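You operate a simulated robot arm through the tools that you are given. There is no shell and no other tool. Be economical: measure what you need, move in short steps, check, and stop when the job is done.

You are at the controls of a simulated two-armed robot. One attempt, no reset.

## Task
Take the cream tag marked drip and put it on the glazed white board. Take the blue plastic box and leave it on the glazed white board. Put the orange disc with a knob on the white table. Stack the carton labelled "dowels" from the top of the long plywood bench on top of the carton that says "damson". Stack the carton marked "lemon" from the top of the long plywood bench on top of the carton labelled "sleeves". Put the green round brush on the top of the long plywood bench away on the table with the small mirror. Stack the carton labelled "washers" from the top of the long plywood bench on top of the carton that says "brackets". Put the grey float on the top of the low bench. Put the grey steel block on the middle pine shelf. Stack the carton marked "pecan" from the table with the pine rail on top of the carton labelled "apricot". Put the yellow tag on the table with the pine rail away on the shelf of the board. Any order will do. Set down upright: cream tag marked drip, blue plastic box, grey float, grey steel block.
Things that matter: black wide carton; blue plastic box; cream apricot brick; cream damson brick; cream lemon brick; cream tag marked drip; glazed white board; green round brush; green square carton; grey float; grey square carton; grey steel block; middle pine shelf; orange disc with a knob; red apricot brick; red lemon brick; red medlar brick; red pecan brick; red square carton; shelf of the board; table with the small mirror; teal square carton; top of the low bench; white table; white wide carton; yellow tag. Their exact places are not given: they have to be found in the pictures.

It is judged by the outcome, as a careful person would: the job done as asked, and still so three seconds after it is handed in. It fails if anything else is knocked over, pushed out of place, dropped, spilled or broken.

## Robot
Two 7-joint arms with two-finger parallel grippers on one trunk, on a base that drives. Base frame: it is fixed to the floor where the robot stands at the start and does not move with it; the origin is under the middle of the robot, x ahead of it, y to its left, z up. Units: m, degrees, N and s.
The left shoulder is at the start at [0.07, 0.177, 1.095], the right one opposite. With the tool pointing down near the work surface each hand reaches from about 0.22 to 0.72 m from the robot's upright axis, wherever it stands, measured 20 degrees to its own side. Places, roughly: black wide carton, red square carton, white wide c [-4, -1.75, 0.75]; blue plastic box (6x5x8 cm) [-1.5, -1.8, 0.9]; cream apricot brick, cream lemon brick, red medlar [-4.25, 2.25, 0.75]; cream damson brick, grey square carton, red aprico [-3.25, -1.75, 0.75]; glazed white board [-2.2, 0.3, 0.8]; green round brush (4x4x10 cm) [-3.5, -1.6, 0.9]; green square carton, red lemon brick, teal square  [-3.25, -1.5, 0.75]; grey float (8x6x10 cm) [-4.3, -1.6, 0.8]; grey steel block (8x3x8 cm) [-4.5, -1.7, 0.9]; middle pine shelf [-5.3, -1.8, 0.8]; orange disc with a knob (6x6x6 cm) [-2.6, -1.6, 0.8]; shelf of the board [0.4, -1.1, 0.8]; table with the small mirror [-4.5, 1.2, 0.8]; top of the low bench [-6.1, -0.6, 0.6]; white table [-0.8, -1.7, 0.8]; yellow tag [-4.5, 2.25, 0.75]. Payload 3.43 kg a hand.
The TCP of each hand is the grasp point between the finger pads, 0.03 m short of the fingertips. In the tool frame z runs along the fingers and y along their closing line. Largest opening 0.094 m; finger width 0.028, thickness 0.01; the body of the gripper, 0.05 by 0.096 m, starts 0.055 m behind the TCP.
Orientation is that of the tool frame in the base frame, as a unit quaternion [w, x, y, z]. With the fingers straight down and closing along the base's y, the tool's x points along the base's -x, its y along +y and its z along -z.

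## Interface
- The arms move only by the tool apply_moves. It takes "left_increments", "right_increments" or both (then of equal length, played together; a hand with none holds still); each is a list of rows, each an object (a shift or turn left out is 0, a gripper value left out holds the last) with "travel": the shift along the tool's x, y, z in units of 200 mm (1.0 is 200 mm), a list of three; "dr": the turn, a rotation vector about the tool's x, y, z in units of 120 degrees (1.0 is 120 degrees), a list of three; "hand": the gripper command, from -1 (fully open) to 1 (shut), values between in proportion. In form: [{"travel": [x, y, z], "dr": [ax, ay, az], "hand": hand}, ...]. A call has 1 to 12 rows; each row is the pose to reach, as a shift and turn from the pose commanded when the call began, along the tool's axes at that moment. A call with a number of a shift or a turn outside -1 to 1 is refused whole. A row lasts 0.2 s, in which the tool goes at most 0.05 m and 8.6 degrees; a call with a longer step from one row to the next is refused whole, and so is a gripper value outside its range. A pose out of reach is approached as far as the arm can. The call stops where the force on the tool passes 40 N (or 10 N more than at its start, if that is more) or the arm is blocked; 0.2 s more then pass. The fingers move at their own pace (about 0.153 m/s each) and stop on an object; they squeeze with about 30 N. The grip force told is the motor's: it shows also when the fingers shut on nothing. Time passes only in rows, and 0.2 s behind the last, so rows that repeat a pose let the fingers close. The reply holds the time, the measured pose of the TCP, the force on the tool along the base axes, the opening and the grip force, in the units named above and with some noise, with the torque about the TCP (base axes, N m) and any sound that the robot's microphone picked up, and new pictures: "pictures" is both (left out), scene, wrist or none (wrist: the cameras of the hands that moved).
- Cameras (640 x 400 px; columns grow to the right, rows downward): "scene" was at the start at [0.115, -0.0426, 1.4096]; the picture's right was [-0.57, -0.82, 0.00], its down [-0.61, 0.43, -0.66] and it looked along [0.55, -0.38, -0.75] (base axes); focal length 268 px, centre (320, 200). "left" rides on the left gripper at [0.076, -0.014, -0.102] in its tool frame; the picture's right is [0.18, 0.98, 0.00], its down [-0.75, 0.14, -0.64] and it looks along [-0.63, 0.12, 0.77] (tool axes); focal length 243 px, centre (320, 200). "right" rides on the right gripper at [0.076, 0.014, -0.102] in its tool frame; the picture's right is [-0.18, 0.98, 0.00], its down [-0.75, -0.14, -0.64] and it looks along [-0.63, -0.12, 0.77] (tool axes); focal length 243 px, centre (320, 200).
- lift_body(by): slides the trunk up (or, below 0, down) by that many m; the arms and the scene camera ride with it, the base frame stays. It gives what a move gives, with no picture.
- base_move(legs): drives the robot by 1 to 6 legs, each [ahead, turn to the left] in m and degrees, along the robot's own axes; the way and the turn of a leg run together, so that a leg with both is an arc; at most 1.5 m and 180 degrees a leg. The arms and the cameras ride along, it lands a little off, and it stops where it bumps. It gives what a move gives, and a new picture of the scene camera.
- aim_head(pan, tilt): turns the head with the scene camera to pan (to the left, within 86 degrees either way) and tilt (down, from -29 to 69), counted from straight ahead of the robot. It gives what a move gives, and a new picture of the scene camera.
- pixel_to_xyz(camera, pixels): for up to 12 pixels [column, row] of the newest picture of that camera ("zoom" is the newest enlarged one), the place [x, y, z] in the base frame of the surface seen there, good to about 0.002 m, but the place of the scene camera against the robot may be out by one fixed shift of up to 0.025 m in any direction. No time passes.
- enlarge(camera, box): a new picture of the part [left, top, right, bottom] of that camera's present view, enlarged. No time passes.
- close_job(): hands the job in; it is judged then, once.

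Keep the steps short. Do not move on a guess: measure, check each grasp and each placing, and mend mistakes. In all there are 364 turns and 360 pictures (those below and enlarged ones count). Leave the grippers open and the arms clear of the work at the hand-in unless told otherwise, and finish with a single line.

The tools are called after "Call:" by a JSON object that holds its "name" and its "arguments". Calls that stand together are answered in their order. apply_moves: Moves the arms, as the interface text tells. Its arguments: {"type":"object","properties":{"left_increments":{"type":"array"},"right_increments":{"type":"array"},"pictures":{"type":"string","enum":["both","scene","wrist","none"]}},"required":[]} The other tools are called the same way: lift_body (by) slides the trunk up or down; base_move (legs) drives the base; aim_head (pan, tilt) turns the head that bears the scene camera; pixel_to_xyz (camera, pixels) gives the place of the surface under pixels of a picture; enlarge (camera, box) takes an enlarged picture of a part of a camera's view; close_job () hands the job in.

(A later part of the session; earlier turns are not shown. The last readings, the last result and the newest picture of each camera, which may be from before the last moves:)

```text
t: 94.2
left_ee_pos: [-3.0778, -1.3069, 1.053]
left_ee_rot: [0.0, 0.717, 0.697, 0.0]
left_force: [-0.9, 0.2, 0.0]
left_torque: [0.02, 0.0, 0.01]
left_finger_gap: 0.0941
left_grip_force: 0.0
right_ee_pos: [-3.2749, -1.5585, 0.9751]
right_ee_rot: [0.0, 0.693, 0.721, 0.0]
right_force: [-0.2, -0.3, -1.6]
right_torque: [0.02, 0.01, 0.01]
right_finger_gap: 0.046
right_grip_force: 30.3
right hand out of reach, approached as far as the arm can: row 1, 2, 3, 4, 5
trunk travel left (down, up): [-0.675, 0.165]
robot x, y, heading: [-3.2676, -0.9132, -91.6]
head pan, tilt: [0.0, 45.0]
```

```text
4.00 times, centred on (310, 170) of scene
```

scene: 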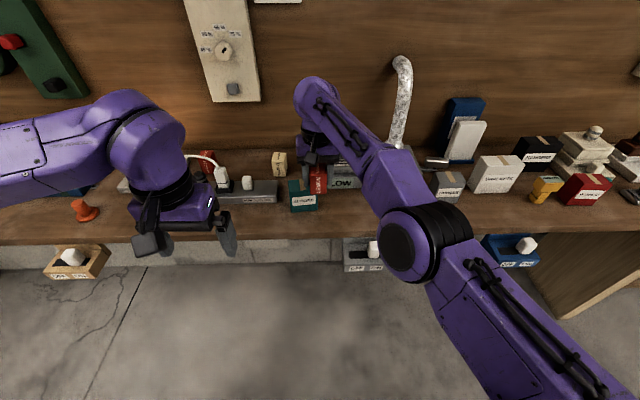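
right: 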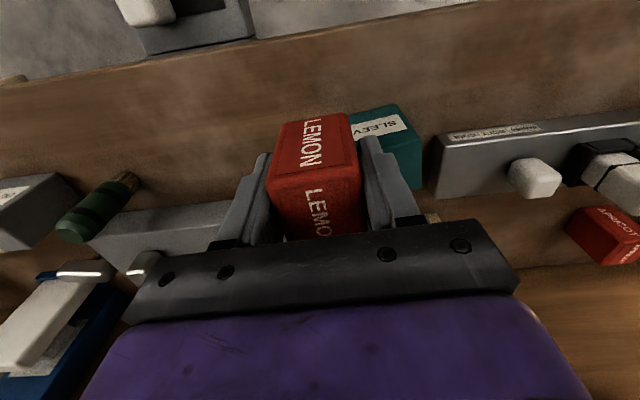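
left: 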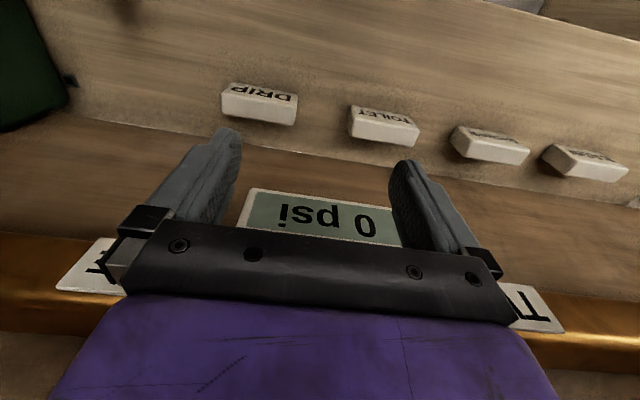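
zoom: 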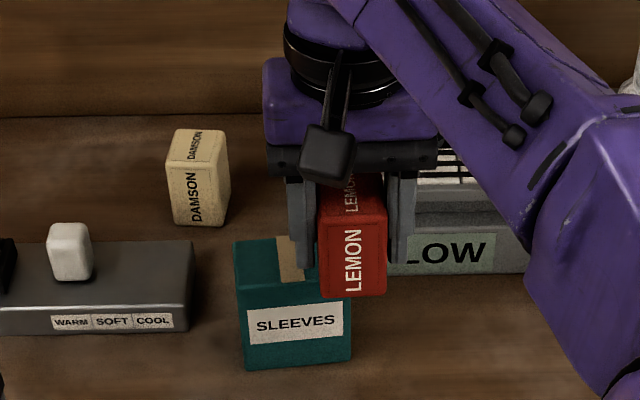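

The arm runs out of reach leftward. I raise the hand, turn the base left 8° and come 0.1 m closer.

Call:
{"name": "apply_moves", "arguments": {"right_increments": [{"travel": [0.05, 0, -0.2], "hand": 1}, {"travel": [0.2, 0, -0.4], "hand": 1}], "pictures": "none"}}

Call:
{"name": "base_move", "arguments": {"legs": [[0, 10], [0.1, 0]]}}

```text
t: 94.8
left_ee_pos: [-3.0777, -1.3068, 1.0532]
left_ee_rot: [0.0, 0.717, 0.697, -0.001]
left_force: [-0.2, -0.7, -1.0]
left_torque: [0.0, 0.03, 0.01]
left_finger_gap: 0.0942
left_grip_force: 0.1
right_ee_pos: [-3.2688, -1.5356, 1.0603]
right_ee_rot: [-0.001, 0.692, 0.722, -0.001]
right_force: [0.5, 0.2, -2.0]
right_torque: [-0.01, -0.01, 0.01]
right_finger_gap: 0.0462
right_grip_force: 29.3
right hand out of reach, approached as far as the arm can: row 2
trunk travel left (down, up): [-0.675, 0.165]
robot x, y, heading: [-3.2607, -0.9186, -91.6]
head pan, tilt: [0.0, 45.0]
```

```text
t: 96.2
left_ee_pos: [-3.0119, -1.2748, 1.0536]
left_ee_rot: [-0.001, 0.656, 0.755, 0.001]
left_force: [0.3, 0.5, 0.0]
left_torque: [0.01, -0.04, -0.01]
left_finger_gap: 0.0941
left_grip_force: 0.1
right_ee_pos: [-3.1642, -1.5322, 1.0589]
right_ee_rot: [-0.003, 0.629, 0.777, 0.0]
right_force: [-0.1, -0.5, -2.3]
right_torque: [-0.03, -0.03, 0.03]
right_finger_gap: 0.0465
right_grip_force: 30.0
trunk travel left (down, up): [-0.675, 0.165]
robot x, y, heading: [-3.2618, -0.9172, -81.8]
head pan, tilt: [0.0, 45.0]
stopped in leg 2: the robot was blocked; the commanded pose is now the measured one
```

scene: 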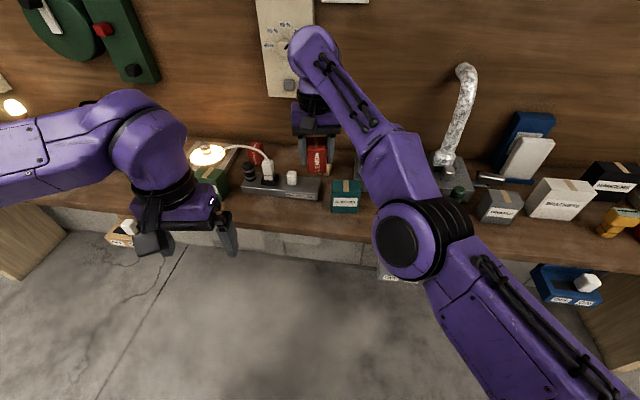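

Blocked going ahead. I look down at what the base touches.

Call:
{"name": "aim_head", "arguments": {"pan": 0, "tilt": 69}}

Call:
{"name": "pixel_to_xyz", "arguments": {"camera": "scene", "pixels": [[320, 200], [250, 150], [320, 380], [250, 320], [120, 160], [150, 60]]}}

```text
t: 97.1
left_ee_pos: [-3.013, -1.2733, 1.0524]
left_ee_rot: [-0.001, 0.655, 0.755, -0.001]
left_force: [1.3, -0.2, -0.4]
left_torque: [-0.04, 0.01, 0.02]
left_finger_gap: 0.094
left_grip_force: 0.0
right_ee_pos: [-3.1629, -1.5329, 1.0599]
right_ee_rot: [-0.002, 0.629, 0.778, 0.0]
right_force: [-0.4, -0.4, -2.4]
right_torque: [-0.02, 0.03, 0.01]
right_finger_gap: 0.046
right_grip_force: 30.4
trunk travel left (down, up): [-0.675, 0.165]
robot x, y, heading: [-3.2628, -0.9199, -81.6]
head pan, tilt: [0.0, 68.8]
```

scene: 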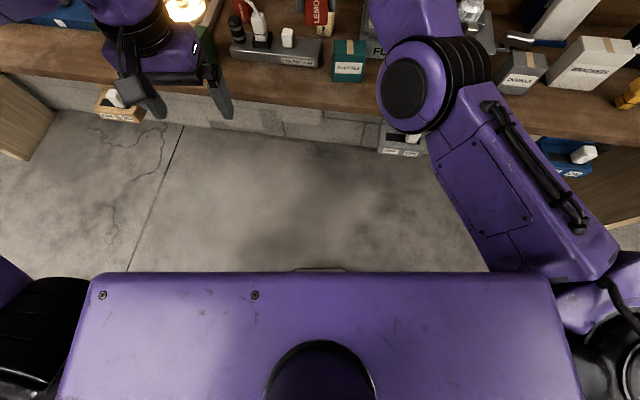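

```text
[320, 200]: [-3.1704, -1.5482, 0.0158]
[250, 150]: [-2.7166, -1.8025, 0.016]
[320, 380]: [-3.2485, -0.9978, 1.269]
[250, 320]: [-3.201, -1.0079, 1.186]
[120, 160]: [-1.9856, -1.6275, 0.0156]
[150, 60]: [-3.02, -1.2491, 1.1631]
```

Call:
{"name": "pixel_to_xyz", "arguments": {"camera": "scene", "pixels": [[405, 95], [455, 60], [410, 15], [400, 145], [395, 130], [490, 170], [530, 250], [610, 270], [600, 370], [30, 300]]}}

Call:
{"name": "aim_head", "arguments": {"pan": -35, "tilt": 55}}

```text
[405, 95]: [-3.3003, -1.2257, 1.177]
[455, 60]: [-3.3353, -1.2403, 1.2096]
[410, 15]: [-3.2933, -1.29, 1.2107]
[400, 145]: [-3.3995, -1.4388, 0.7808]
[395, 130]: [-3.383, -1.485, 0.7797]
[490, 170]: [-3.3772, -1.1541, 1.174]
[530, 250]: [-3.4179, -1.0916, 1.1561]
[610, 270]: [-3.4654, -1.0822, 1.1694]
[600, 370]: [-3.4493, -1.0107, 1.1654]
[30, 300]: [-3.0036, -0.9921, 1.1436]
```

```text
t: 98.1
left_ee_pos: [-3.0128, -1.2744, 1.0523]
left_ee_rot: [-0.001, 0.655, 0.755, 0.0]
left_force: [1.3, -1.1, -0.3]
left_torque: [-0.01, -0.02, -0.02]
left_finger_gap: 0.0942
left_grip_force: 0.1
right_ee_pos: [-3.164, -1.5336, 1.0583]
right_ee_rot: [-0.002, 0.628, 0.778, 0.0]
right_force: [-0.5, -0.1, -3.1]
right_torque: [-0.02, 0.01, 0.01]
right_finger_gap: 0.0463
right_grip_force: 29.6
trunk travel left (down, up): [-0.675, 0.165]
robot x, y, heading: [-3.2633, -0.92, -81.6]
head pan, tilt: [-35.0, 55.0]
```

scene: 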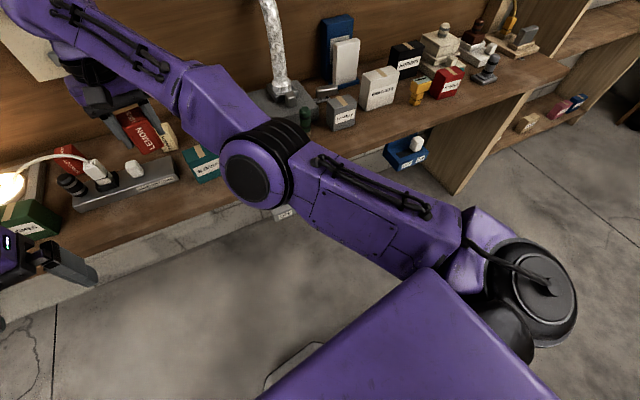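

Call:
{"name": "pixel_to_xyz", "arguments": {"camera": "scene", "pixels": [[300, 362], [320, 345], [275, 378], [285, 215], [200, 165], [210, 245]]}}

Call:
{"name": "base_move", "arguments": {"legs": [[0.05, 0]]}}

```text
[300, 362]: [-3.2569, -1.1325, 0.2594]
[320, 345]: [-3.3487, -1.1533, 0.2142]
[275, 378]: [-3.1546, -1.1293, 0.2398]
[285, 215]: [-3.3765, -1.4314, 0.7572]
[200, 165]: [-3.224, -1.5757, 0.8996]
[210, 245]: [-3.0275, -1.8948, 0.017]
```

```text
t: 99.0
left_ee_pos: [-3.0053, -1.3158, 1.0543]
left_ee_rot: [0.002, 0.655, 0.756, -0.003]
left_force: [0.5, 0.9, 0.6]
left_torque: [-0.06, 0.01, 0.0]
left_finger_gap: 0.094
left_grip_force: 0.1
right_ee_pos: [-3.1556, -1.5747, 1.0645]
right_ee_rot: [0.001, 0.628, 0.778, -0.002]
right_force: [0.7, 0.8, -1.8]
right_torque: [-0.05, 0.0, 0.0]
right_finger_gap: 0.0463
right_grip_force: 30.4
trunk travel left (down, up): [-0.675, 0.165]
robot x, y, heading: [-3.2568, -0.9688, -81.6]
head pan, tilt: [-35.0, 55.0]
```

scene: 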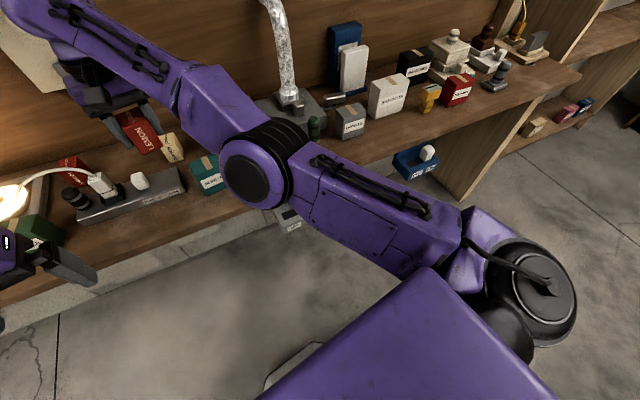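

It moves now (the earlier block was likely the straining arm). I bring the lemon over the sleeves, lowering to just above.

Call:
{"name": "apply_moves", "arguments": {"right_increments": [{"travel": [-0.027, -0.2, 0.05], "dr": [0, 0, 0.03], "hand": 1}, {"travel": [-0.054, -0.412, 0.15], "dr": [0, 0, 0.058], "hand": 1}, {"travel": [-0.054, -0.412, 0.35], "dr": [0, 0, 0.058], "hand": 1}, {"travel": [-0.054, -0.412, 0.5], "dr": [0, 0, 0.058], "hand": 1}], "pictures": "both"}}

Call:
{"name": "enlarge", "arguments": {"camera": "scene", "box": [100, 60, 280, 220]}}

```text
t: 100.0
left_ee_pos: [-3.0043, -1.3215, 1.0523]
left_ee_rot: [0.0, 0.655, 0.756, 0.0]
left_force: [0.2, 0.0, -0.5]
left_torque: [0.01, 0.02, -0.01]
left_finger_gap: 0.094
left_grip_force: 0.1
right_ee_pos: [-3.222, -1.6373, 0.963]
right_ee_rot: [-0.002, 0.675, 0.738, -0.001]
right_force: [-0.4, -0.4, -2.6]
right_torque: [0.02, -0.01, 0.07]
right_finger_gap: 0.0461
right_grip_force: 30.3
right hand out of reach, approached as far as the arm can: row 1, 2, 3, 4
trunk travel left (down, up): [-0.675, 0.165]
robot x, y, heading: [-3.2558, -0.969, -81.5]
head pan, tilt: [-35.0, 55.0]
```

scene: 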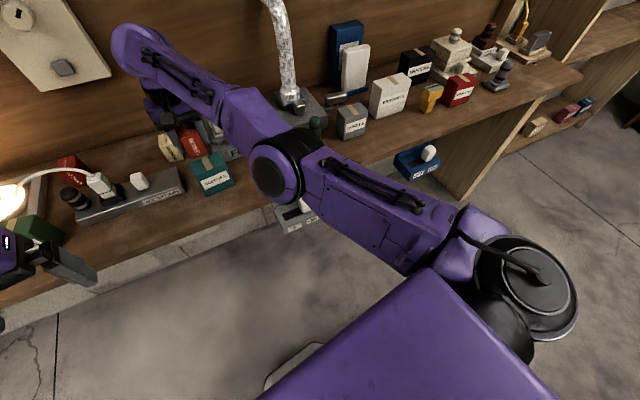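
right: 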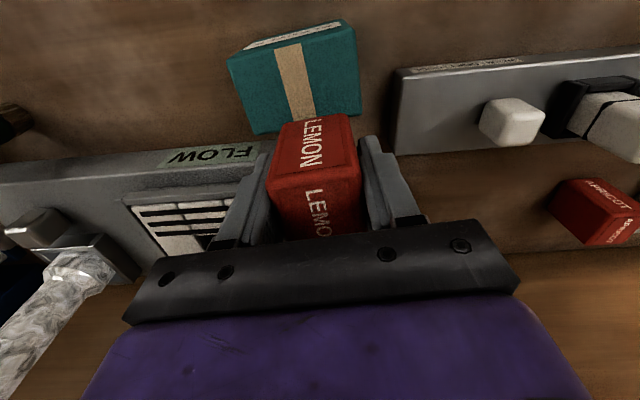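

```text
2.50 times, centred on (190, 140) of scene
```

zoom: 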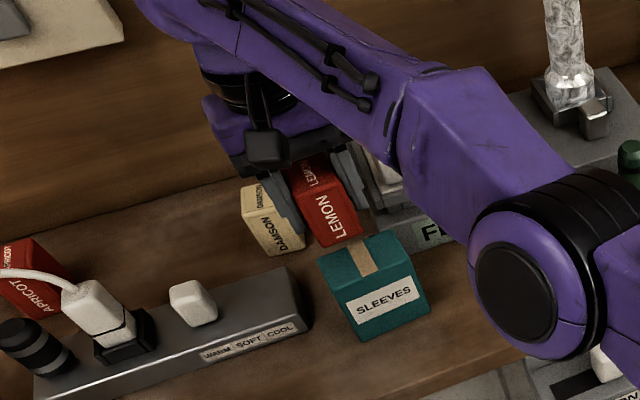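

I correct toward the robot by ~35 mm and re-measure with the wrist camera.

Call:
{"name": "apply_moves", "arguments": {"right_increments": [{"travel": [0.1, -0.03, 0], "hand": 1}, {"travel": [0.175, -0.045, 0], "hand": 1}], "pictures": "wrist"}}

Call:
{"name": "enlarge", "arguments": {"camera": "scene", "box": [100, 60, 280, 220]}}

```text
t: 100.7
left_ee_pos: [-3.0053, -1.321, 1.0538]
left_ee_rot: [0.0, 0.655, 0.756, -0.001]
left_force: [-0.3, 0.5, -0.2]
left_torque: [-0.04, 0.03, 0.01]
left_finger_gap: 0.094
left_grip_force: 0.1
right_ee_pos: [-3.2189, -1.635, 0.9687]
right_ee_rot: [-0.002, 0.674, 0.738, 0.0]
right_force: [0.0, -1.0, -2.8]
right_torque: [-0.01, 0.03, -0.05]
right_finger_gap: 0.0463
right_grip_force: 29.7
right hand out of reach, approached as far as the arm can: row 1, 2
trunk travel left (down, up): [-0.675, 0.165]
robot x, y, heading: [-3.2596, -0.9733, -81.6]
head pan, tilt: [-35.0, 55.0]
```

right: 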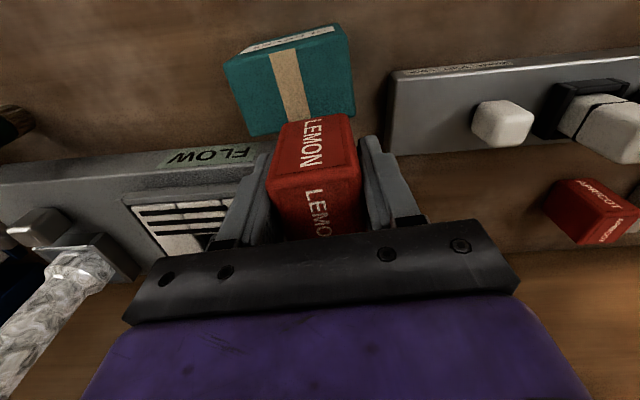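

```text
2.50 times, centred on (190, 140) of scene
```

zoom: 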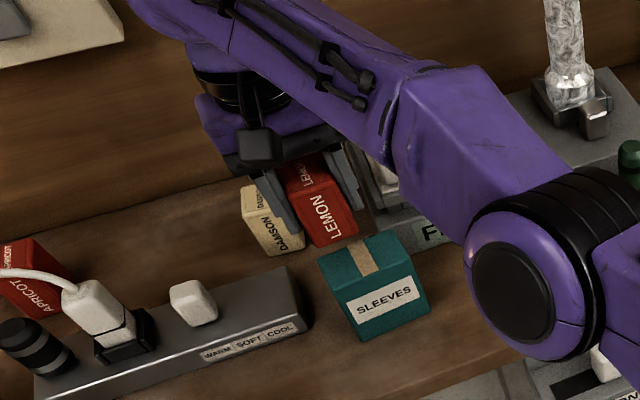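

The arm is at a joint limit reaching across the centre. I retract the hand up and back, then turn the base 22° left so the target lies on the right arm's own side.

Call:
{"name": "apply_moves", "arguments": {"right_increments": [{"travel": [0.2, -0.1, -0.15], "hand": 1}, {"travel": [0.4, -0.2, -0.3], "hand": 1}, {"travel": [0.6, -0.3, -0.45], "hand": 1}, {"travel": [0.75, -0.4, -0.55], "hand": 1}], "pictures": "none"}}

Call:
{"name": "base_move", "arguments": {"legs": [[0, 22]]}}

```text
refused: row 1 steps farther than a row can; nothing moved
```

```text
t: 102.2
left_ee_pos: [-2.8925, -1.206, 1.052]
left_ee_rot: [0.0, 0.502, 0.865, -0.001]
left_force: [0.0, 0.2, 0.7]
left_torque: [0.03, 0.01, -0.02]
left_finger_gap: 0.094
left_grip_force: 0.1
right_ee_pos: [-2.9765, -1.5768, 0.9675]
right_ee_rot: [-0.003, 0.524, 0.852, 0.0]
right_force: [-0.2, -0.5, -3.0]
right_torque: [0.02, 0.02, 0.01]
right_finger_gap: 0.0465
right_grip_force: 30.2
trunk travel left (down, up): [-0.675, 0.165]
robot x, y, heading: [-3.2539, -0.9709, -59.8]
head pan, tilt: [-35.0, 55.0]
```

scene: 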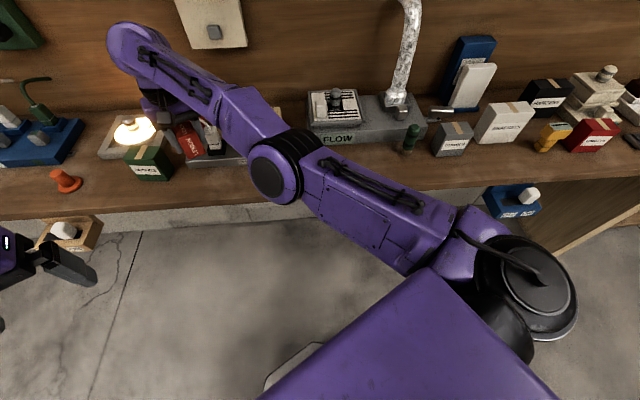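

The move was refused (step too long) but the turn still happened; forces stayed normal. I raise the hand now and check that nothing was disturbed.

Call:
{"name": "apply_moves", "arguments": {"right_increments": [{"travel": [0.1, 0, -0.2], "hand": 1}, {"travel": [0.2, 0, -0.4], "hand": 1}, {"travel": [0.3, 0, -0.6], "hand": 1}], "pictures": "both"}}

Call:
{"name": "enlarge", "arguments": {"camera": "scene", "box": [90, 80, 290, 200]}}

```text
t: 103.0
left_ee_pos: [-2.8941, -1.2062, 1.0527]
left_ee_rot: [0.0, 0.502, 0.865, -0.001]
left_force: [0.3, -0.1, 0.4]
left_torque: [-0.01, -0.01, 0.0]
left_finger_gap: 0.0939
left_grip_force: 0.0
right_ee_pos: [-2.9831, -1.5422, 1.0982]
right_ee_rot: [-0.003, 0.525, 0.851, -0.001]
right_force: [0.4, -0.2, -2.8]
right_torque: [-0.02, -0.02, 0.01]
right_finger_gap: 0.0461
right_grip_force: 29.8
right hand out of reach, approached as far as the arm can: row 1, 2, 3
trunk travel left (down, up): [-0.675, 0.165]
robot x, y, heading: [-3.2497, -0.9687, -60.2]
head pan, tilt: [-35.0, 55.0]
```

scene: 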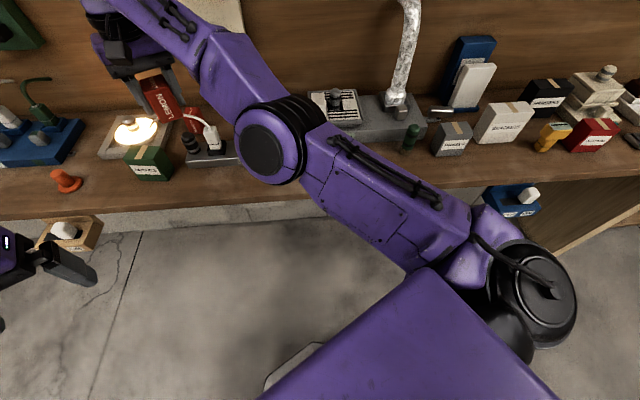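
right: 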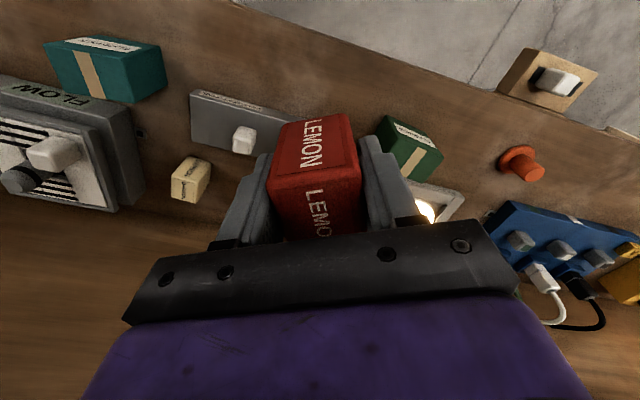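

```text
3.20 times, centred on (190, 140) of scene
```

zoom: 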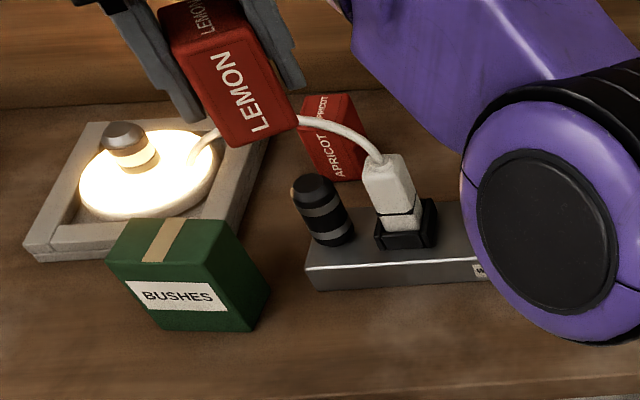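

Everything is still standing. I bring the lemon back over toward the sleeves at height, turning it square.

Call:
{"name": "apply_moves", "arguments": {"right_increments": [{"travel": [0.05, -0.2, 0], "dr": [0, 0, 0.04], "hand": 1}, {"travel": [0.1, -0.4, 0], "dr": [0, 0, 0.08], "hand": 1}, {"travel": [0.15, -0.6, 0], "dr": [0, 0, 0.12], "hand": 1}, {"travel": [0.2, -0.8, 0], "dr": [0, 0, 0.16], "hand": 1}, {"travel": [0.25, -1.0, 0], "dr": [0, 0, 0.175], "hand": 1}], "pictures": "wrist"}}

```text
t: 104.2
left_ee_pos: [-2.8947, -1.2072, 1.0514]
left_ee_rot: [-0.001, 0.502, 0.865, 0.0]
left_force: [-0.6, 0.6, 0.0]
left_torque: [0.0, -0.01, 0.01]
left_finger_gap: 0.0938
left_grip_force: 0.1
right_ee_pos: [-3.1418, -1.6586, 1.1274]
right_ee_rot: [-0.003, 0.671, 0.741, 0.0]
right_force: [-0.5, 0.7, -3.1]
right_torque: [-0.01, 0.02, 0.02]
right_finger_gap: 0.0463
right_grip_force: 30.4
right hand out of reach, approached as far as the arm can: row 1, 2, 3, 4, 5
trunk travel left (down, up): [-0.675, 0.165]
robot x, y, heading: [-3.2559, -0.9745, -60.3]
head pan, tilt: [-35.0, 55.0]
```

right: 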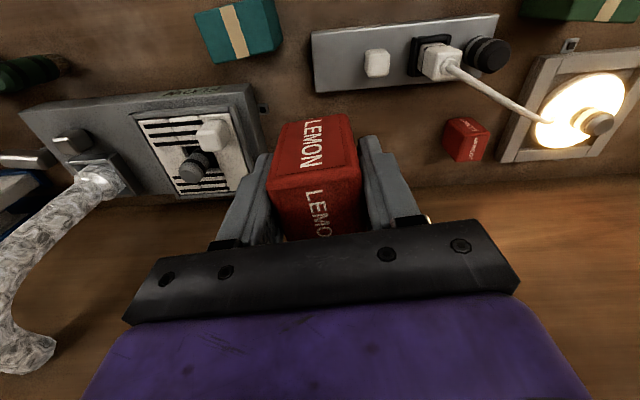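

The arm has fallen into an awkward elbow-in posture. I pull the hand back toward the robot's right side to free it.

Call:
{"name": "apply_moves", "arguments": {"right_increments": [{"travel": [0.2, -0.1, 0], "hand": 1}, {"travel": [0.4, -0.2, 0], "hand": 1}, {"travel": [0.6, -0.3, 0], "hand": 1}, {"travel": [0.8, -0.4, 0], "hand": 1}, {"travel": [1.0, -0.5, 0], "hand": 1}], "pictures": "scene"}}

```text
t: 105.4
left_ee_pos: [-2.8932, -1.2074, 1.0529]
left_ee_rot: [0.0, 0.502, 0.865, 0.0]
left_force: [0.6, -0.2, 0.1]
left_torque: [0.0, -0.02, 0.0]
left_finger_gap: 0.0939
left_grip_force: 0.1
right_ee_pos: [-3.1648, -1.6508, 1.1751]
right_ee_rot: [-0.002, 0.67, 0.742, 0.001]
right_force: [-0.3, 0.4, -2.0]
right_torque: [0.02, 0.02, -0.01]
right_finger_gap: 0.046
right_grip_force: 30.1
right hand out of reach, approached as far as the arm can: row 1, 2, 3, 4, 5
trunk travel left (down, up): [-0.675, 0.165]
robot x, y, heading: [-3.2523, -0.9707, -60.1]
head pan, tilt: [-35.0, 55.0]
```

scene: 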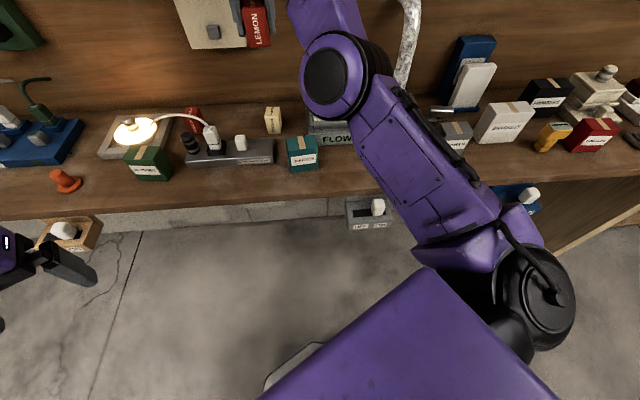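

Call:
{"name": "apply_moves", "arguments": {"right_increments": [{"travel": [-0.16, -0.11, -0.02], "dr": [0, 0, -0.04], "hand": 1}, {"travel": [-0.32, -0.22, -0.04], "dr": [0, 0, -0.08], "hand": 1}, {"travel": [-0.48, -0.34, -0.06], "dr": [0, 0, -0.12], "hand": 1}, {"travel": [-0.64, -0.45, -0.08], "dr": [0, 0, -0.16], "hand": 1}, {"travel": [-0.8, -0.57, -0.1], "dr": [0, 0, -0.2], "hand": 1}, {"travel": [-0.8, -0.57, -0.1], "dr": [0, 0, -0.2], "hand": 1}, {"travel": [-0.8, -0.57, -0.1], "dr": [0, 0, -0.2], "hand": 1}, {"travel": [-0.8, -0.57, -0.1], "dr": [0, 0, -0.2], "hand": 1}], "pictures": "scene"}}

```text
t: 107.2
left_ee_pos: [-2.8925, -1.2067, 1.0512]
left_ee_rot: [-0.001, 0.502, 0.865, -0.001]
left_force: [0.6, 0.2, -0.8]
left_torque: [-0.03, 0.02, 0.0]
left_finger_gap: 0.0939
left_grip_force: 0.0
right_ee_pos: [-3.2834, -1.7032, 1.1671]
right_ee_rot: [-0.002, 0.501, 0.865, 0.0]
right_force: [0.2, 0.3, -2.9]
right_torque: [0.02, 0.02, 0.0]
right_finger_gap: 0.0462
right_grip_force: 29.8
right hand out of reach, approached as far as the arm can: row 1, 2, 3, 4, 5, 6, 7, 8
trunk travel left (down, up): [-0.675, 0.165]
robot x, y, heading: [-3.2523, -0.9715, -60.0]
head pan, tilt: [-35.0, 55.0]
```

scene: 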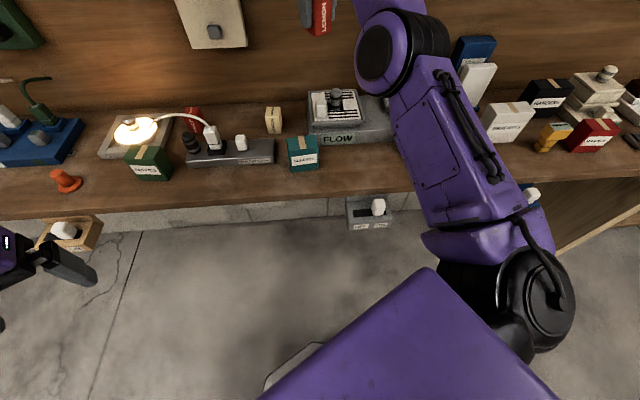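

Call:
{"name": "aim_head", "arguments": {"pan": -45, "tilt": 20}}

```text
t: 108.2
left_ee_pos: [-2.8924, -1.2071, 1.0527]
left_ee_rot: [0.0, 0.501, 0.865, -0.001]
left_force: [-0.1, 0.4, -0.1]
left_torque: [-0.01, 0.01, 0.01]
left_finger_gap: 0.0939
left_grip_force: 0.0
right_ee_pos: [-3.2839, -1.7038, 1.1667]
right_ee_rot: [-0.003, 0.501, 0.865, 0.0]
right_force: [0.1, 0.4, -2.4]
right_torque: [-0.02, -0.01, -0.01]
right_finger_gap: 0.0463
right_grip_force: 30.2
trunk travel left (down, up): [-0.675, 0.165]
robot x, y, heading: [-3.2541, -0.9687, -59.7]
head pan, tilt: [-45.0, 20.0]
```

scene: 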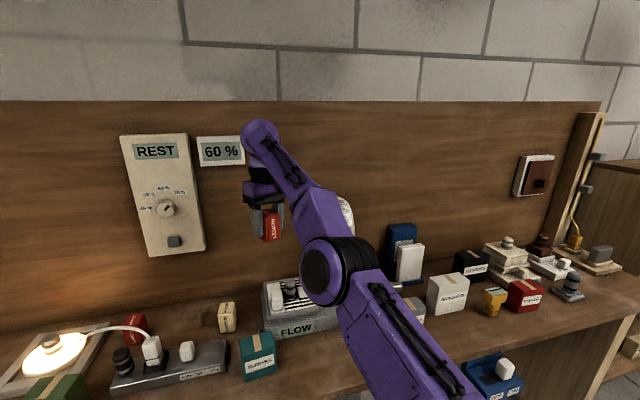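

Call:
{"name": "pixel_to_xyz", "arguments": {"camera": "scene", "pixels": [[325, 275], [350, 250], [262, 140], [300, 190], [400, 350], [320, 225], [450, 390], [380, 310]]}}

```text
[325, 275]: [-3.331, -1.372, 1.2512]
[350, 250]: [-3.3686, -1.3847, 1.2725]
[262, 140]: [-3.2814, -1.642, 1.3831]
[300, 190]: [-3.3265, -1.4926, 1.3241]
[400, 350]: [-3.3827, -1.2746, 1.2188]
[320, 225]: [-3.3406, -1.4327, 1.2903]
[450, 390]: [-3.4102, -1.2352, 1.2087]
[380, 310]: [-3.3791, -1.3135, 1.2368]
```

The arm is straight (singular) and the solver is stuck there. I pitch the tool forward 60° so the wrist has to come back and the elbow must bend.

Call:
{"name": "apply_moves", "arguments": {"right_increments": [{"travel": [-0.1, 0, 0], "dr": [0, -0.07, 0], "hand": 1}, {"travel": [-0.2, 0, 0], "dr": [0, -0.14, 0], "hand": 1}, {"travel": [-0.3, 0, 0], "dr": [0, -0.21, 0], "hand": 1}, {"travel": [-0.4, 0, 0], "dr": [0, -0.28, 0], "hand": 1}, {"travel": [-0.5, 0, 0], "dr": [0, -0.35, 0], "hand": 1}, {"travel": [-0.5, 0, 0], "dr": [0, -0.42, 0], "hand": 1}, {"travel": [-0.5, 0, 0], "dr": [0, -0.49, 0], "hand": 1}, {"travel": [-0.5, 0, 0], "dr": [0, -0.5, 0], "hand": 1}], "pictures": "scene"}}

```text
t: 109.9
left_ee_pos: [-2.8946, -1.1994, 1.0552]
left_ee_rot: [0.002, 0.501, 0.865, -0.003]
left_force: [-1.1, 0.1, 1.3]
left_torque: [0.01, -0.03, -0.02]
left_finger_gap: 0.0943
left_grip_force: 0.0
right_ee_pos: [-3.2149, -1.8596, 1.2028]
right_ee_rot: [0.421, 0.434, 0.758, -0.245]
right_force: [1.1, 29.7, 0.8]
right_torque: [0.16, 0.01, -0.11]
right_finger_gap: 0.0463
right_grip_force: 29.5
right hand out of reach, approached as far as the arm can: row 1, 2, 3, 4, 5, 6, 7, 8
trunk travel left (down, up): [-0.675, 0.165]
robot x, y, heading: [-3.2564, -0.9674, -60.0]
head pan, tilt: [-45.0, 20.0]
stopped in row 8 (right hand): the force on the tool passed its limit (the readings are from after the stop); the commanded pose is now the measured one
```

scene: 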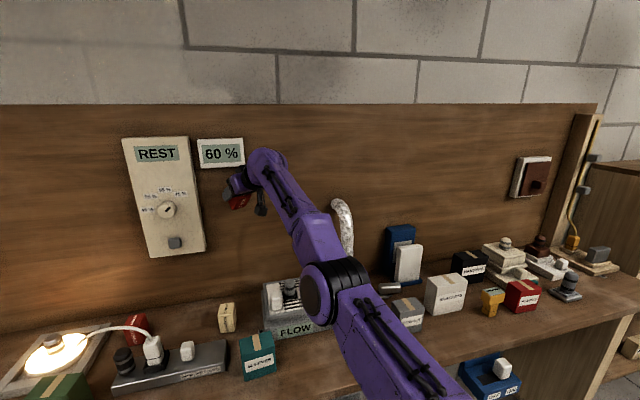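

The hand touched the back panel; the commanded pose is now reset to the measured one. I back off straight along the tool in small steps.

Call:
{"name": "apply_moves", "arguments": {"right_increments": [{"travel": [0, 0, -0.1], "hand": 1}, {"travel": [0, 0, -0.2], "hand": 1}, {"travel": [0, 0, -0.3], "hand": 1}, {"travel": [0, 0, -0.4], "hand": 1}, {"travel": [0, 0, -0.5], "hand": 1}, {"travel": [0, 0, -0.6], "hand": 1}], "pictures": "scene"}}

```text
t: 110.3
left_ee_pos: [-2.894, -1.1997, 1.0537]
left_ee_rot: [0.001, 0.5, 0.866, -0.003]
left_force: [-0.8, 0.0, -0.4]
left_torque: [-0.01, -0.01, -0.01]
left_finger_gap: 0.094
left_grip_force: 0.1
right_ee_pos: [-3.2157, -1.8595, 1.2031]
right_ee_rot: [0.416, 0.434, 0.763, -0.239]
right_force: [3.3, 18.1, -0.4]
right_torque: [-0.01, -0.02, -0.08]
right_finger_gap: 0.0462
right_grip_force: 29.8
right hand out of reach, approached as far as the arm can: row 1
trunk travel left (down, up): [-0.675, 0.165]
robot x, y, heading: [-3.2563, -0.9674, -59.9]
head pan, tilt: [-45.0, 20.0]
stopped in row 1 (right hand): the force on the tool passed its limit (the readings are from after the stop); the commanded pose is now the measured one
```

scene: 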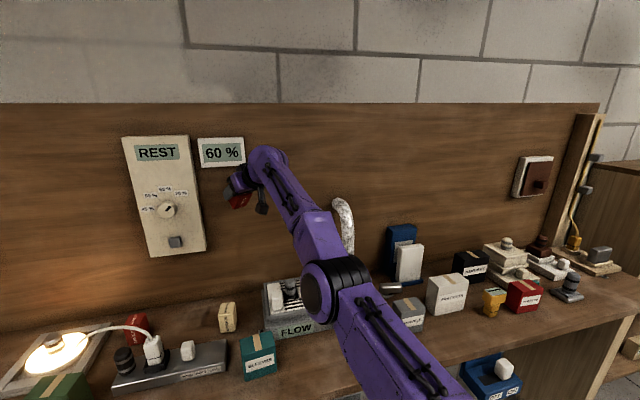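

I back the base away to free the hand from the panel.

Call:
{"name": "base_move", "arguments": {"legs": [[-0.3, 0]]}}

```text
t: 112.3
left_ee_pos: [-3.043, -0.9441, 1.0524]
left_ee_rot: [0.0, 0.498, 0.867, -0.001]
left_force: [0.0, 0.2, 0.1]
left_torque: [0.02, -0.02, 0.01]
left_finger_gap: 0.094
left_grip_force: 0.0
right_ee_pos: [-3.36, -1.6076, 1.1976]
right_ee_rot: [0.414, 0.433, 0.765, -0.236]
right_force: [0.1, -0.1, -2.5]
right_torque: [0.02, -0.02, -0.03]
right_finger_gap: 0.046
right_grip_force: 29.7
trunk travel left (down, up): [-0.675, 0.165]
robot x, y, heading: [-3.4079, -0.7089, -59.4]
head pan, tilt: [-45.0, 20.0]
```

scene: 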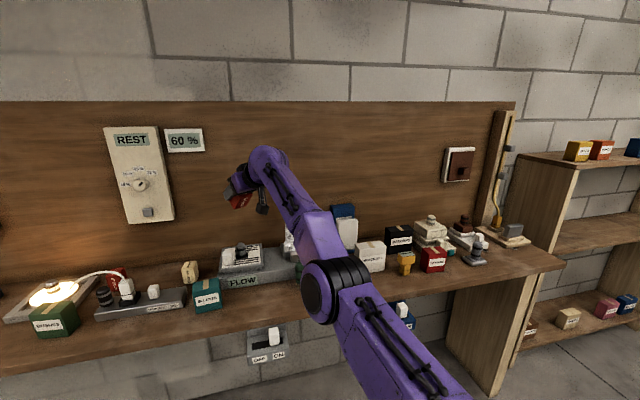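

Call:
{"name": "apply_moves", "arguments": {"right_increments": [{"travel": [0, 0, -0.1], "hand": 1}, {"travel": [0, 0, -0.2], "hand": 1}, {"travel": [0, 0, -0.3], "hand": 1}, {"travel": [0, 0, -0.4], "hand": 1}, {"travel": [0, 0, -0.5], "hand": 1}, {"travel": [0, 0, -0.6], "hand": 1}], "pictures": "none"}}

```text
t: 113.7
left_ee_pos: [-3.0434, -0.9433, 1.0521]
left_ee_rot: [0.0, 0.498, 0.867, -0.001]
left_force: [0.1, -0.5, -1.2]
left_torque: [-0.05, -0.02, -0.01]
left_finger_gap: 0.0941
left_grip_force: 0.1
right_ee_pos: [-3.4059, -1.5706, 1.2924]
right_ee_rot: [0.415, 0.432, 0.765, -0.236]
right_force: [0.2, 0.3, -2.3]
right_torque: [-0.01, -0.02, 0.0]
right_finger_gap: 0.0465
right_grip_force: 30.2
right hand out of reach, approached as far as the arm can: row 1, 2, 3, 4, 5, 6
trunk travel left (down, up): [-0.675, 0.165]
robot x, y, heading: [-3.4086, -0.7099, -59.5]
head pan, tilt: [-45.0, 20.0]
```

Call:
{"name": "apply_moves", "arguments": {"right_increments": [{"travel": [0.1, 0.17, 0.07], "hand": 1}, {"travel": [0.2, 0.33, 0.13], "hand": 1}, {"travel": [0.3, 0.5, 0.2], "hand": 1}, {"travel": [0.4, 0.67, 0.27], "hand": 1}, {"travel": [0.5, 0.83, 0.33], "hand": 1}, {"travel": [0.63, 1.0, 0.4], "hand": 1}, {"travel": [0.63, 1.0, 0.4], "hand": 1}], "pictures": "scene"}}

```text
t: 115.3
left_ee_pos: [-3.044, -0.9431, 1.0533]
left_ee_rot: [0.0, 0.498, 0.867, 0.0]
left_force: [-0.4, -0.3, -0.2]
left_torque: [-0.01, -0.01, 0.01]
left_finger_gap: 0.0938
left_grip_force: 0.2
right_ee_pos: [-3.1864, -1.5407, 1.173]
right_ee_rot: [0.414, 0.434, 0.764, -0.237]
right_force: [0.3, 1.1, -2.8]
right_torque: [0.0, -0.02, 0.02]
right_finger_gap: 0.0462
right_grip_force: 29.8
right hand out of reach, approached as far as the arm can: row 1, 2, 3, 4, 5, 6, 7
trunk travel left (down, up): [-0.675, 0.165]
robot x, y, heading: [-3.4061, -0.7117, -59.3]
head pan, tilt: [-45.0, 20.0]
```

scene: 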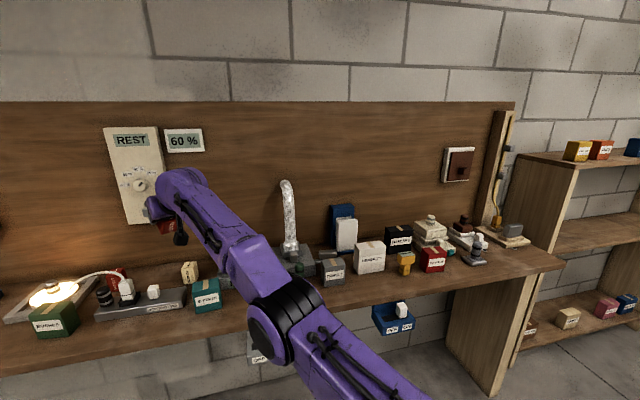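

Call:
{"name": "apply_moves", "arguments": {"right_increments": [{"travel": [-0.1, -0.16, -0.07], "hand": 1}, {"travel": [-0.2, -0.32, -0.14], "hand": 1}, {"travel": [-0.3, -0.48, -0.21], "hand": 1}, {"travel": [-0.4, -0.64, -0.28], "hand": 1}, {"travel": [-0.5, -0.8, -0.35], "hand": 1}, {"travel": [-0.62, -0.96, -0.42], "hand": 1}, {"travel": [-0.77, -1.0, -0.5], "hand": 1}, {"travel": [-0.9, -1.0, -0.6], "hand": 1}, {"travel": [-1.0, -1.0, -0.7], "hand": 1}, {"travel": [-1.0, -1.0, -0.9], "hand": 1}], "pictures": "scene"}}

```text
t: 117.5
left_ee_pos: [-3.0431, -0.9401, 1.0527]
left_ee_rot: [0.001, 0.498, 0.867, -0.001]
left_force: [-0.3, 0.8, -0.7]
left_torque: [-0.03, 0.03, 0.01]
left_finger_gap: 0.0942
left_grip_force: 0.1
right_ee_pos: [-3.4067, -1.5188, 1.3696]
right_ee_rot: [0.415, 0.433, 0.764, -0.237]
right_force: [-0.5, 0.3, -2.1]
right_torque: [-0.01, 0.03, -0.04]
right_finger_gap: 0.0462
right_grip_force: 29.9
right hand out of reach, approached as far as the arm can: row 1, 2, 3, 4, 5, 6, 7, 8, 9, 10
trunk travel left (down, up): [-0.675, 0.165]
robot x, y, heading: [-3.4051, -0.7059, -59.5]
head pan, tilt: [-45.0, 20.0]
```

scene: 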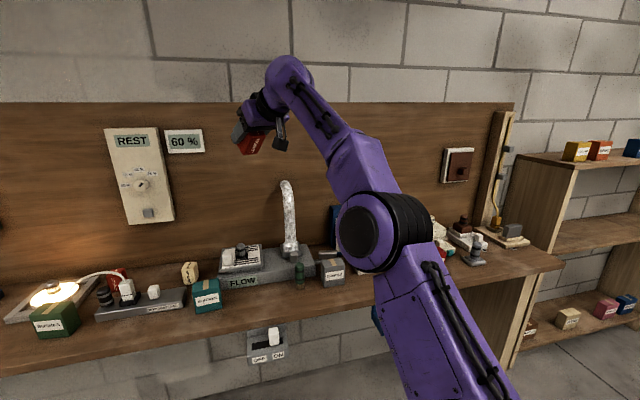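

Now the elbow bends visibly. I continue pulling back and to the right at this height.

Call:
{"name": "apply_moves", "arguments": {"right_increments": [{"travel": [0.09, -0.1, -0.14], "hand": 1}, {"travel": [0.18, -0.2, -0.28], "hand": 1}, {"travel": [0.27, -0.3, -0.42], "hand": 1}, {"travel": [0.36, -0.4, -0.56], "hand": 1}, {"travel": [0.45, -0.5, -0.7], "hand": 1}, {"travel": [0.45, -0.5, -0.7], "hand": 1}], "pictures": "scene"}}

```text
t: 118.9
left_ee_pos: [-3.0433, -0.9412, 1.0521]
left_ee_rot: [-0.001, 0.497, 0.868, -0.001]
left_force: [-0.2, 0.0, 0.5]
left_torque: [-0.03, 0.0, -0.01]
left_finger_gap: 0.094
left_grip_force: 0.1
right_ee_pos: [-3.5073, -1.4679, 1.3692]
right_ee_rot: [0.414, 0.433, 0.765, -0.236]
right_force: [0.1, 0.3, -2.1]
right_torque: [0.01, 0.0, 0.02]
right_finger_gap: 0.0464
right_grip_force: 29.8
right hand out of reach, approached as far as the arm can: row 4, 5, 6
trunk travel left (down, up): [-0.675, 0.165]
robot x, y, heading: [-3.4067, -0.7091, -59.3]
head pan, tilt: [-45.0, 20.0]
```

scene: 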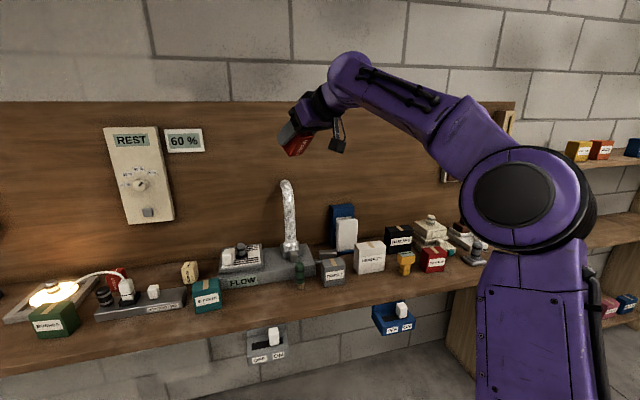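

The elbow is properly bent. I pitch the tool back to vertical while retracting and lowering.

Call:
{"name": "apply_moves", "arguments": {"right_increments": [{"travel": [0.11, 0.03, -0.04], "dr": [0, 0.059, 0], "hand": 1}, {"travel": [0.22, 0.06, -0.08], "dr": [0, 0.119, 0], "hand": 1}, {"travel": [0.34, 0.09, -0.11], "dr": [0, 0.178, 0], "hand": 1}, {"travel": [0.45, 0.12, -0.15], "dr": [0, 0.238, 0], "hand": 1}, {"travel": [0.56, 0.16, -0.19], "dr": [0, 0.297, 0], "hand": 1}, {"travel": [0.68, 0.19, -0.23], "dr": [0, 0.356, 0], "hand": 1}, {"travel": [0.79, 0.22, -0.26], "dr": [0, 0.416, 0], "hand": 1}, {"travel": [0.9, 0.25, -0.3], "dr": [0, 0.475, 0], "hand": 1}], "pictures": "scene"}}

```text
t: 120.7
left_ee_pos: [-3.0428, -0.9425, 1.053]
left_ee_rot: [0.0, 0.498, 0.867, -0.001]
left_force: [-0.6, -0.9, -0.2]
left_torque: [0.01, 0.0, -0.01]
left_finger_gap: 0.0941
left_grip_force: 0.2
right_ee_pos: [-3.5396, -1.3163, 1.2472]
right_ee_rot: [-0.001, 0.493, 0.87, -0.001]
right_force: [0.2, -0.1, -2.4]
right_torque: [-0.05, -0.01, -0.01]
right_finger_gap: 0.0461
right_grip_force: 29.8
trunk travel left (down, up): [-0.675, 0.165]
robot x, y, heading: [-3.4044, -0.707, -59.3]
head pan, tilt: [-45.0, 20.0]
```

scene: 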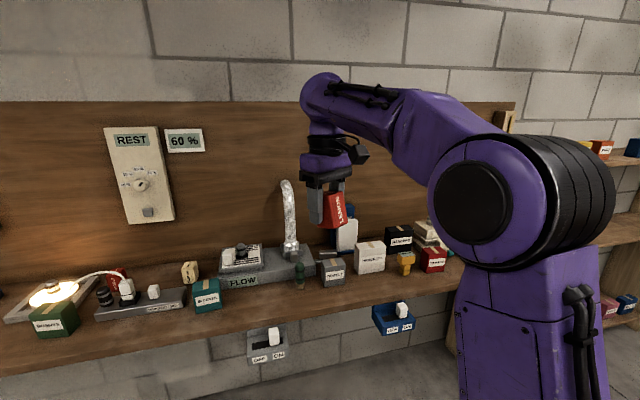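

The arm is healthy again. I drive so that the sleeves lie ~0.5 m ahead on the robot's right side: to about (-3.03,-1.08), heading −90°.

Call:
{"name": "base_move", "arguments": {"legs": [[0, 14], [0.52, 0], [0, -45]]}}

Call:
{"name": "aim_head", "arguments": {"pan": -10, "tilt": 50}}

```text
t: 126.7
left_ee_pos: [-2.8518, -1.4644, 1.0526]
left_ee_rot: [-0.001, 0.711, 0.704, -0.001]
left_force: [0.2, 0.4, -0.8]
left_torque: [-0.03, 0.01, -0.01]
left_finger_gap: 0.094
left_grip_force: 0.0
right_ee_pos: [-3.4682, -1.532, 1.2474]
right_ee_rot: [0.0, 0.708, 0.707, -0.001]
right_force: [0.0, -0.3, -3.0]
right_torque: [-0.02, 0.03, 0.04]
right_finger_gap: 0.0465
right_grip_force: 29.8
trunk travel left (down, up): [-0.675, 0.165]
robot x, y, heading: [-3.0431, -1.076, -90.3]
head pan, tilt: [-45.0, 20.0]
```

scene: 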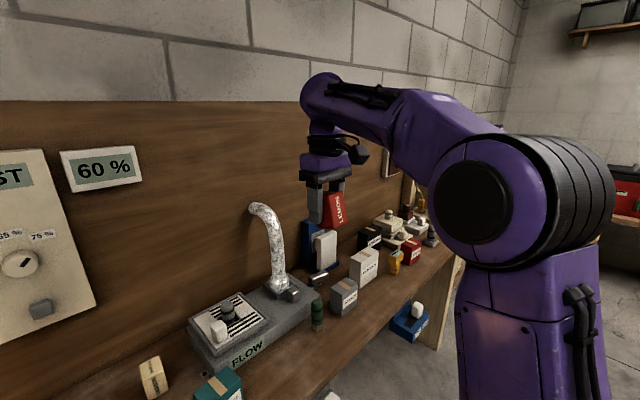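

```text
t: 127.7
left_ee_pos: [-2.852, -1.4647, 1.0518]
left_ee_rot: [0.0, 0.711, 0.703, -0.001]
left_force: [0.4, -0.4, -0.4]
left_torque: [-0.02, -0.01, 0.0]
left_finger_gap: 0.0939
left_grip_force: 0.1
right_ee_pos: [-3.4678, -1.5313, 1.2463]
right_ee_rot: [-0.001, 0.707, 0.707, -0.001]
right_force: [-0.1, -0.1, -2.4]
right_torque: [-0.05, -0.02, 0.02]
right_finger_gap: 0.0464
right_grip_force: 30.0
trunk travel left (down, up): [-0.675, 0.165]
robot x, y, heading: [-3.0456, -1.0811, -90.6]
head pan, tilt: [-10.0, 50.0]
```

scene: 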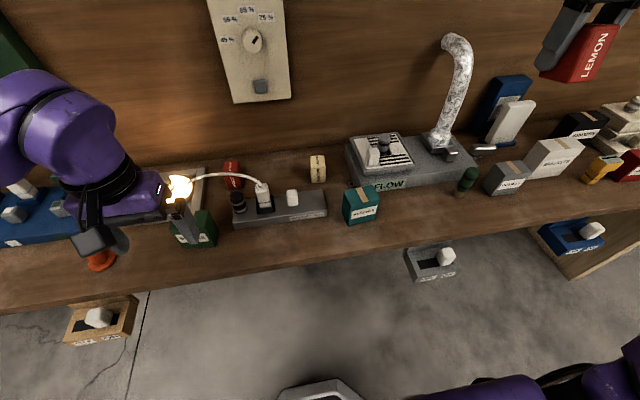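

Call:
{"name": "apply_moves", "arguments": {"right_increments": [{"travel": [-0.05, 0.19, 0], "hand": 1}, {"travel": [-0.1, 0.38, 0], "hand": 1}, {"travel": [-0.15, 0.57, 0.05], "hand": 1}, {"travel": [-0.2, 0.76, 0.15], "hand": 1}, {"travel": [-0.25, 0.95, 0.25], "hand": 1}], "pictures": "none"}}

Call:
{"name": "apply_moves", "arguments": {"right_increments": [{"travel": [-0.1, 0.22, 0], "hand": 1}, {"travel": [-0.11, 0.22, 0.2], "hand": 1}, {"travel": [-0.11, 0.22, 0.4], "hand": 1}, {"travel": [-0.11, 0.22, 0.6], "hand": 1}, {"travel": [-0.11, 0.22, 0.8], "hand": 1}, {"travel": [-0.11, 0.22, 1.0], "hand": 1}], "pictures": "both"}}

```text
t: 128.9
left_ee_pos: [-2.8502, -1.4656, 1.053]
left_ee_rot: [-0.001, 0.711, 0.704, 0.0]
left_force: [-0.4, 0.6, -0.5]
left_torque: [0.02, 0.03, -0.02]
left_finger_gap: 0.0939
left_grip_force: 0.0
right_ee_pos: [-3.2759, -1.5819, 1.1966]
right_ee_rot: [-0.001, 0.707, 0.707, -0.001]
right_force: [0.8, -0.4, -2.7]
right_torque: [0.02, 0.02, -0.01]
right_finger_gap: 0.0462
right_grip_force: 30.2
trunk travel left (down, up): [-0.675, 0.165]
robot x, y, heading: [-3.0416, -1.0778, -90.2]
head pan, tilt: [-10.0, 50.0]
```

```text
t: 130.3
left_ee_pos: [-2.8507, -1.4649, 1.0524]
left_ee_rot: [-0.001, 0.711, 0.704, 0.0]
left_force: [-0.2, 0.6, -0.7]
left_torque: [0.02, -0.02, 0.02]
left_finger_gap: 0.0941
left_grip_force: 0.1
right_ee_pos: [-3.2373, -1.6017, 0.9953]
right_ee_rot: [-0.001, 0.707, 0.707, 0.0]
right_force: [-0.4, -0.4, -2.7]
right_torque: [-0.02, -0.03, 0.0]
right_finger_gap: 0.0462
right_grip_force: 29.6
trunk travel left (down, up): [-0.675, 0.165]
robot x, y, heading: [-3.042, -1.0741, -90.5]
head pan, tilt: [-10.0, 50.0]
```

scene: 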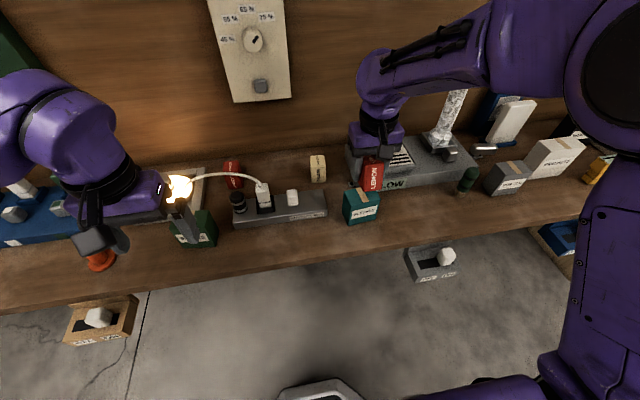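
right: 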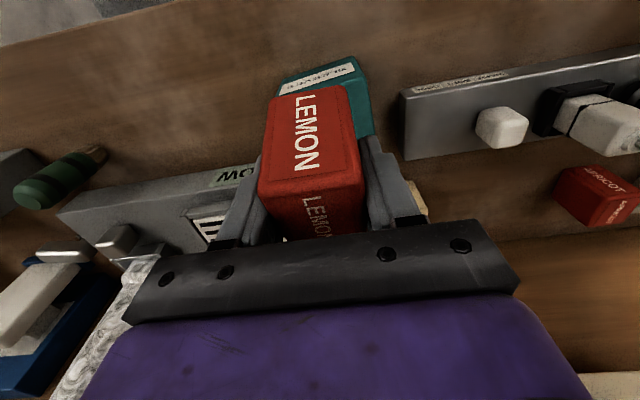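

The lemon has slid in the grip from the panel contact. I measure it in the hand, and the sleeves' top below.

Call:
{"name": "pixel_to_xyz", "arguments": {"camera": "right", "pixels": [[270, 100], [345, 90], [305, 135], [265, 180], [360, 175], [310, 205], [330, 72], [360, 80], [365, 110], [285, 85], [352, 62]]}}

Call:
{"name": "enlarge", "arguments": {"camera": "scene", "box": [320, 120, 440, 230]}}

```text
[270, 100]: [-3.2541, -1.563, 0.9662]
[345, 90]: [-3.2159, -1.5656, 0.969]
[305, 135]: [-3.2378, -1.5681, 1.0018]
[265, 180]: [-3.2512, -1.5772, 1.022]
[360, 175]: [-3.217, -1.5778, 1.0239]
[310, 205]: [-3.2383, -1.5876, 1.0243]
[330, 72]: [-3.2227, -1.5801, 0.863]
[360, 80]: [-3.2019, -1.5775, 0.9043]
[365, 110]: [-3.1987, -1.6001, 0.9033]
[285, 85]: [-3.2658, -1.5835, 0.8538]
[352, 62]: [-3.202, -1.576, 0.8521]
```

```text
3.64 times, centred on (380, 175) of scene
```

zoom: 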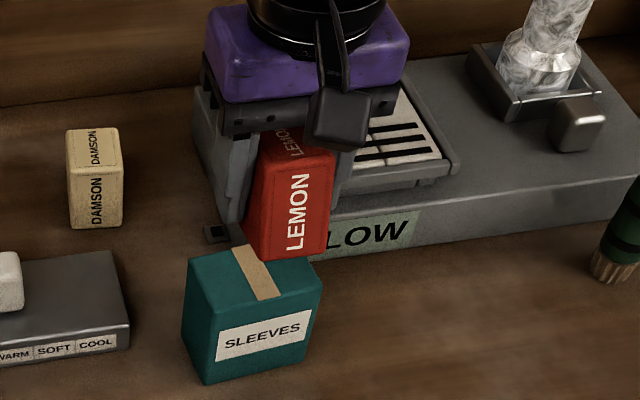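

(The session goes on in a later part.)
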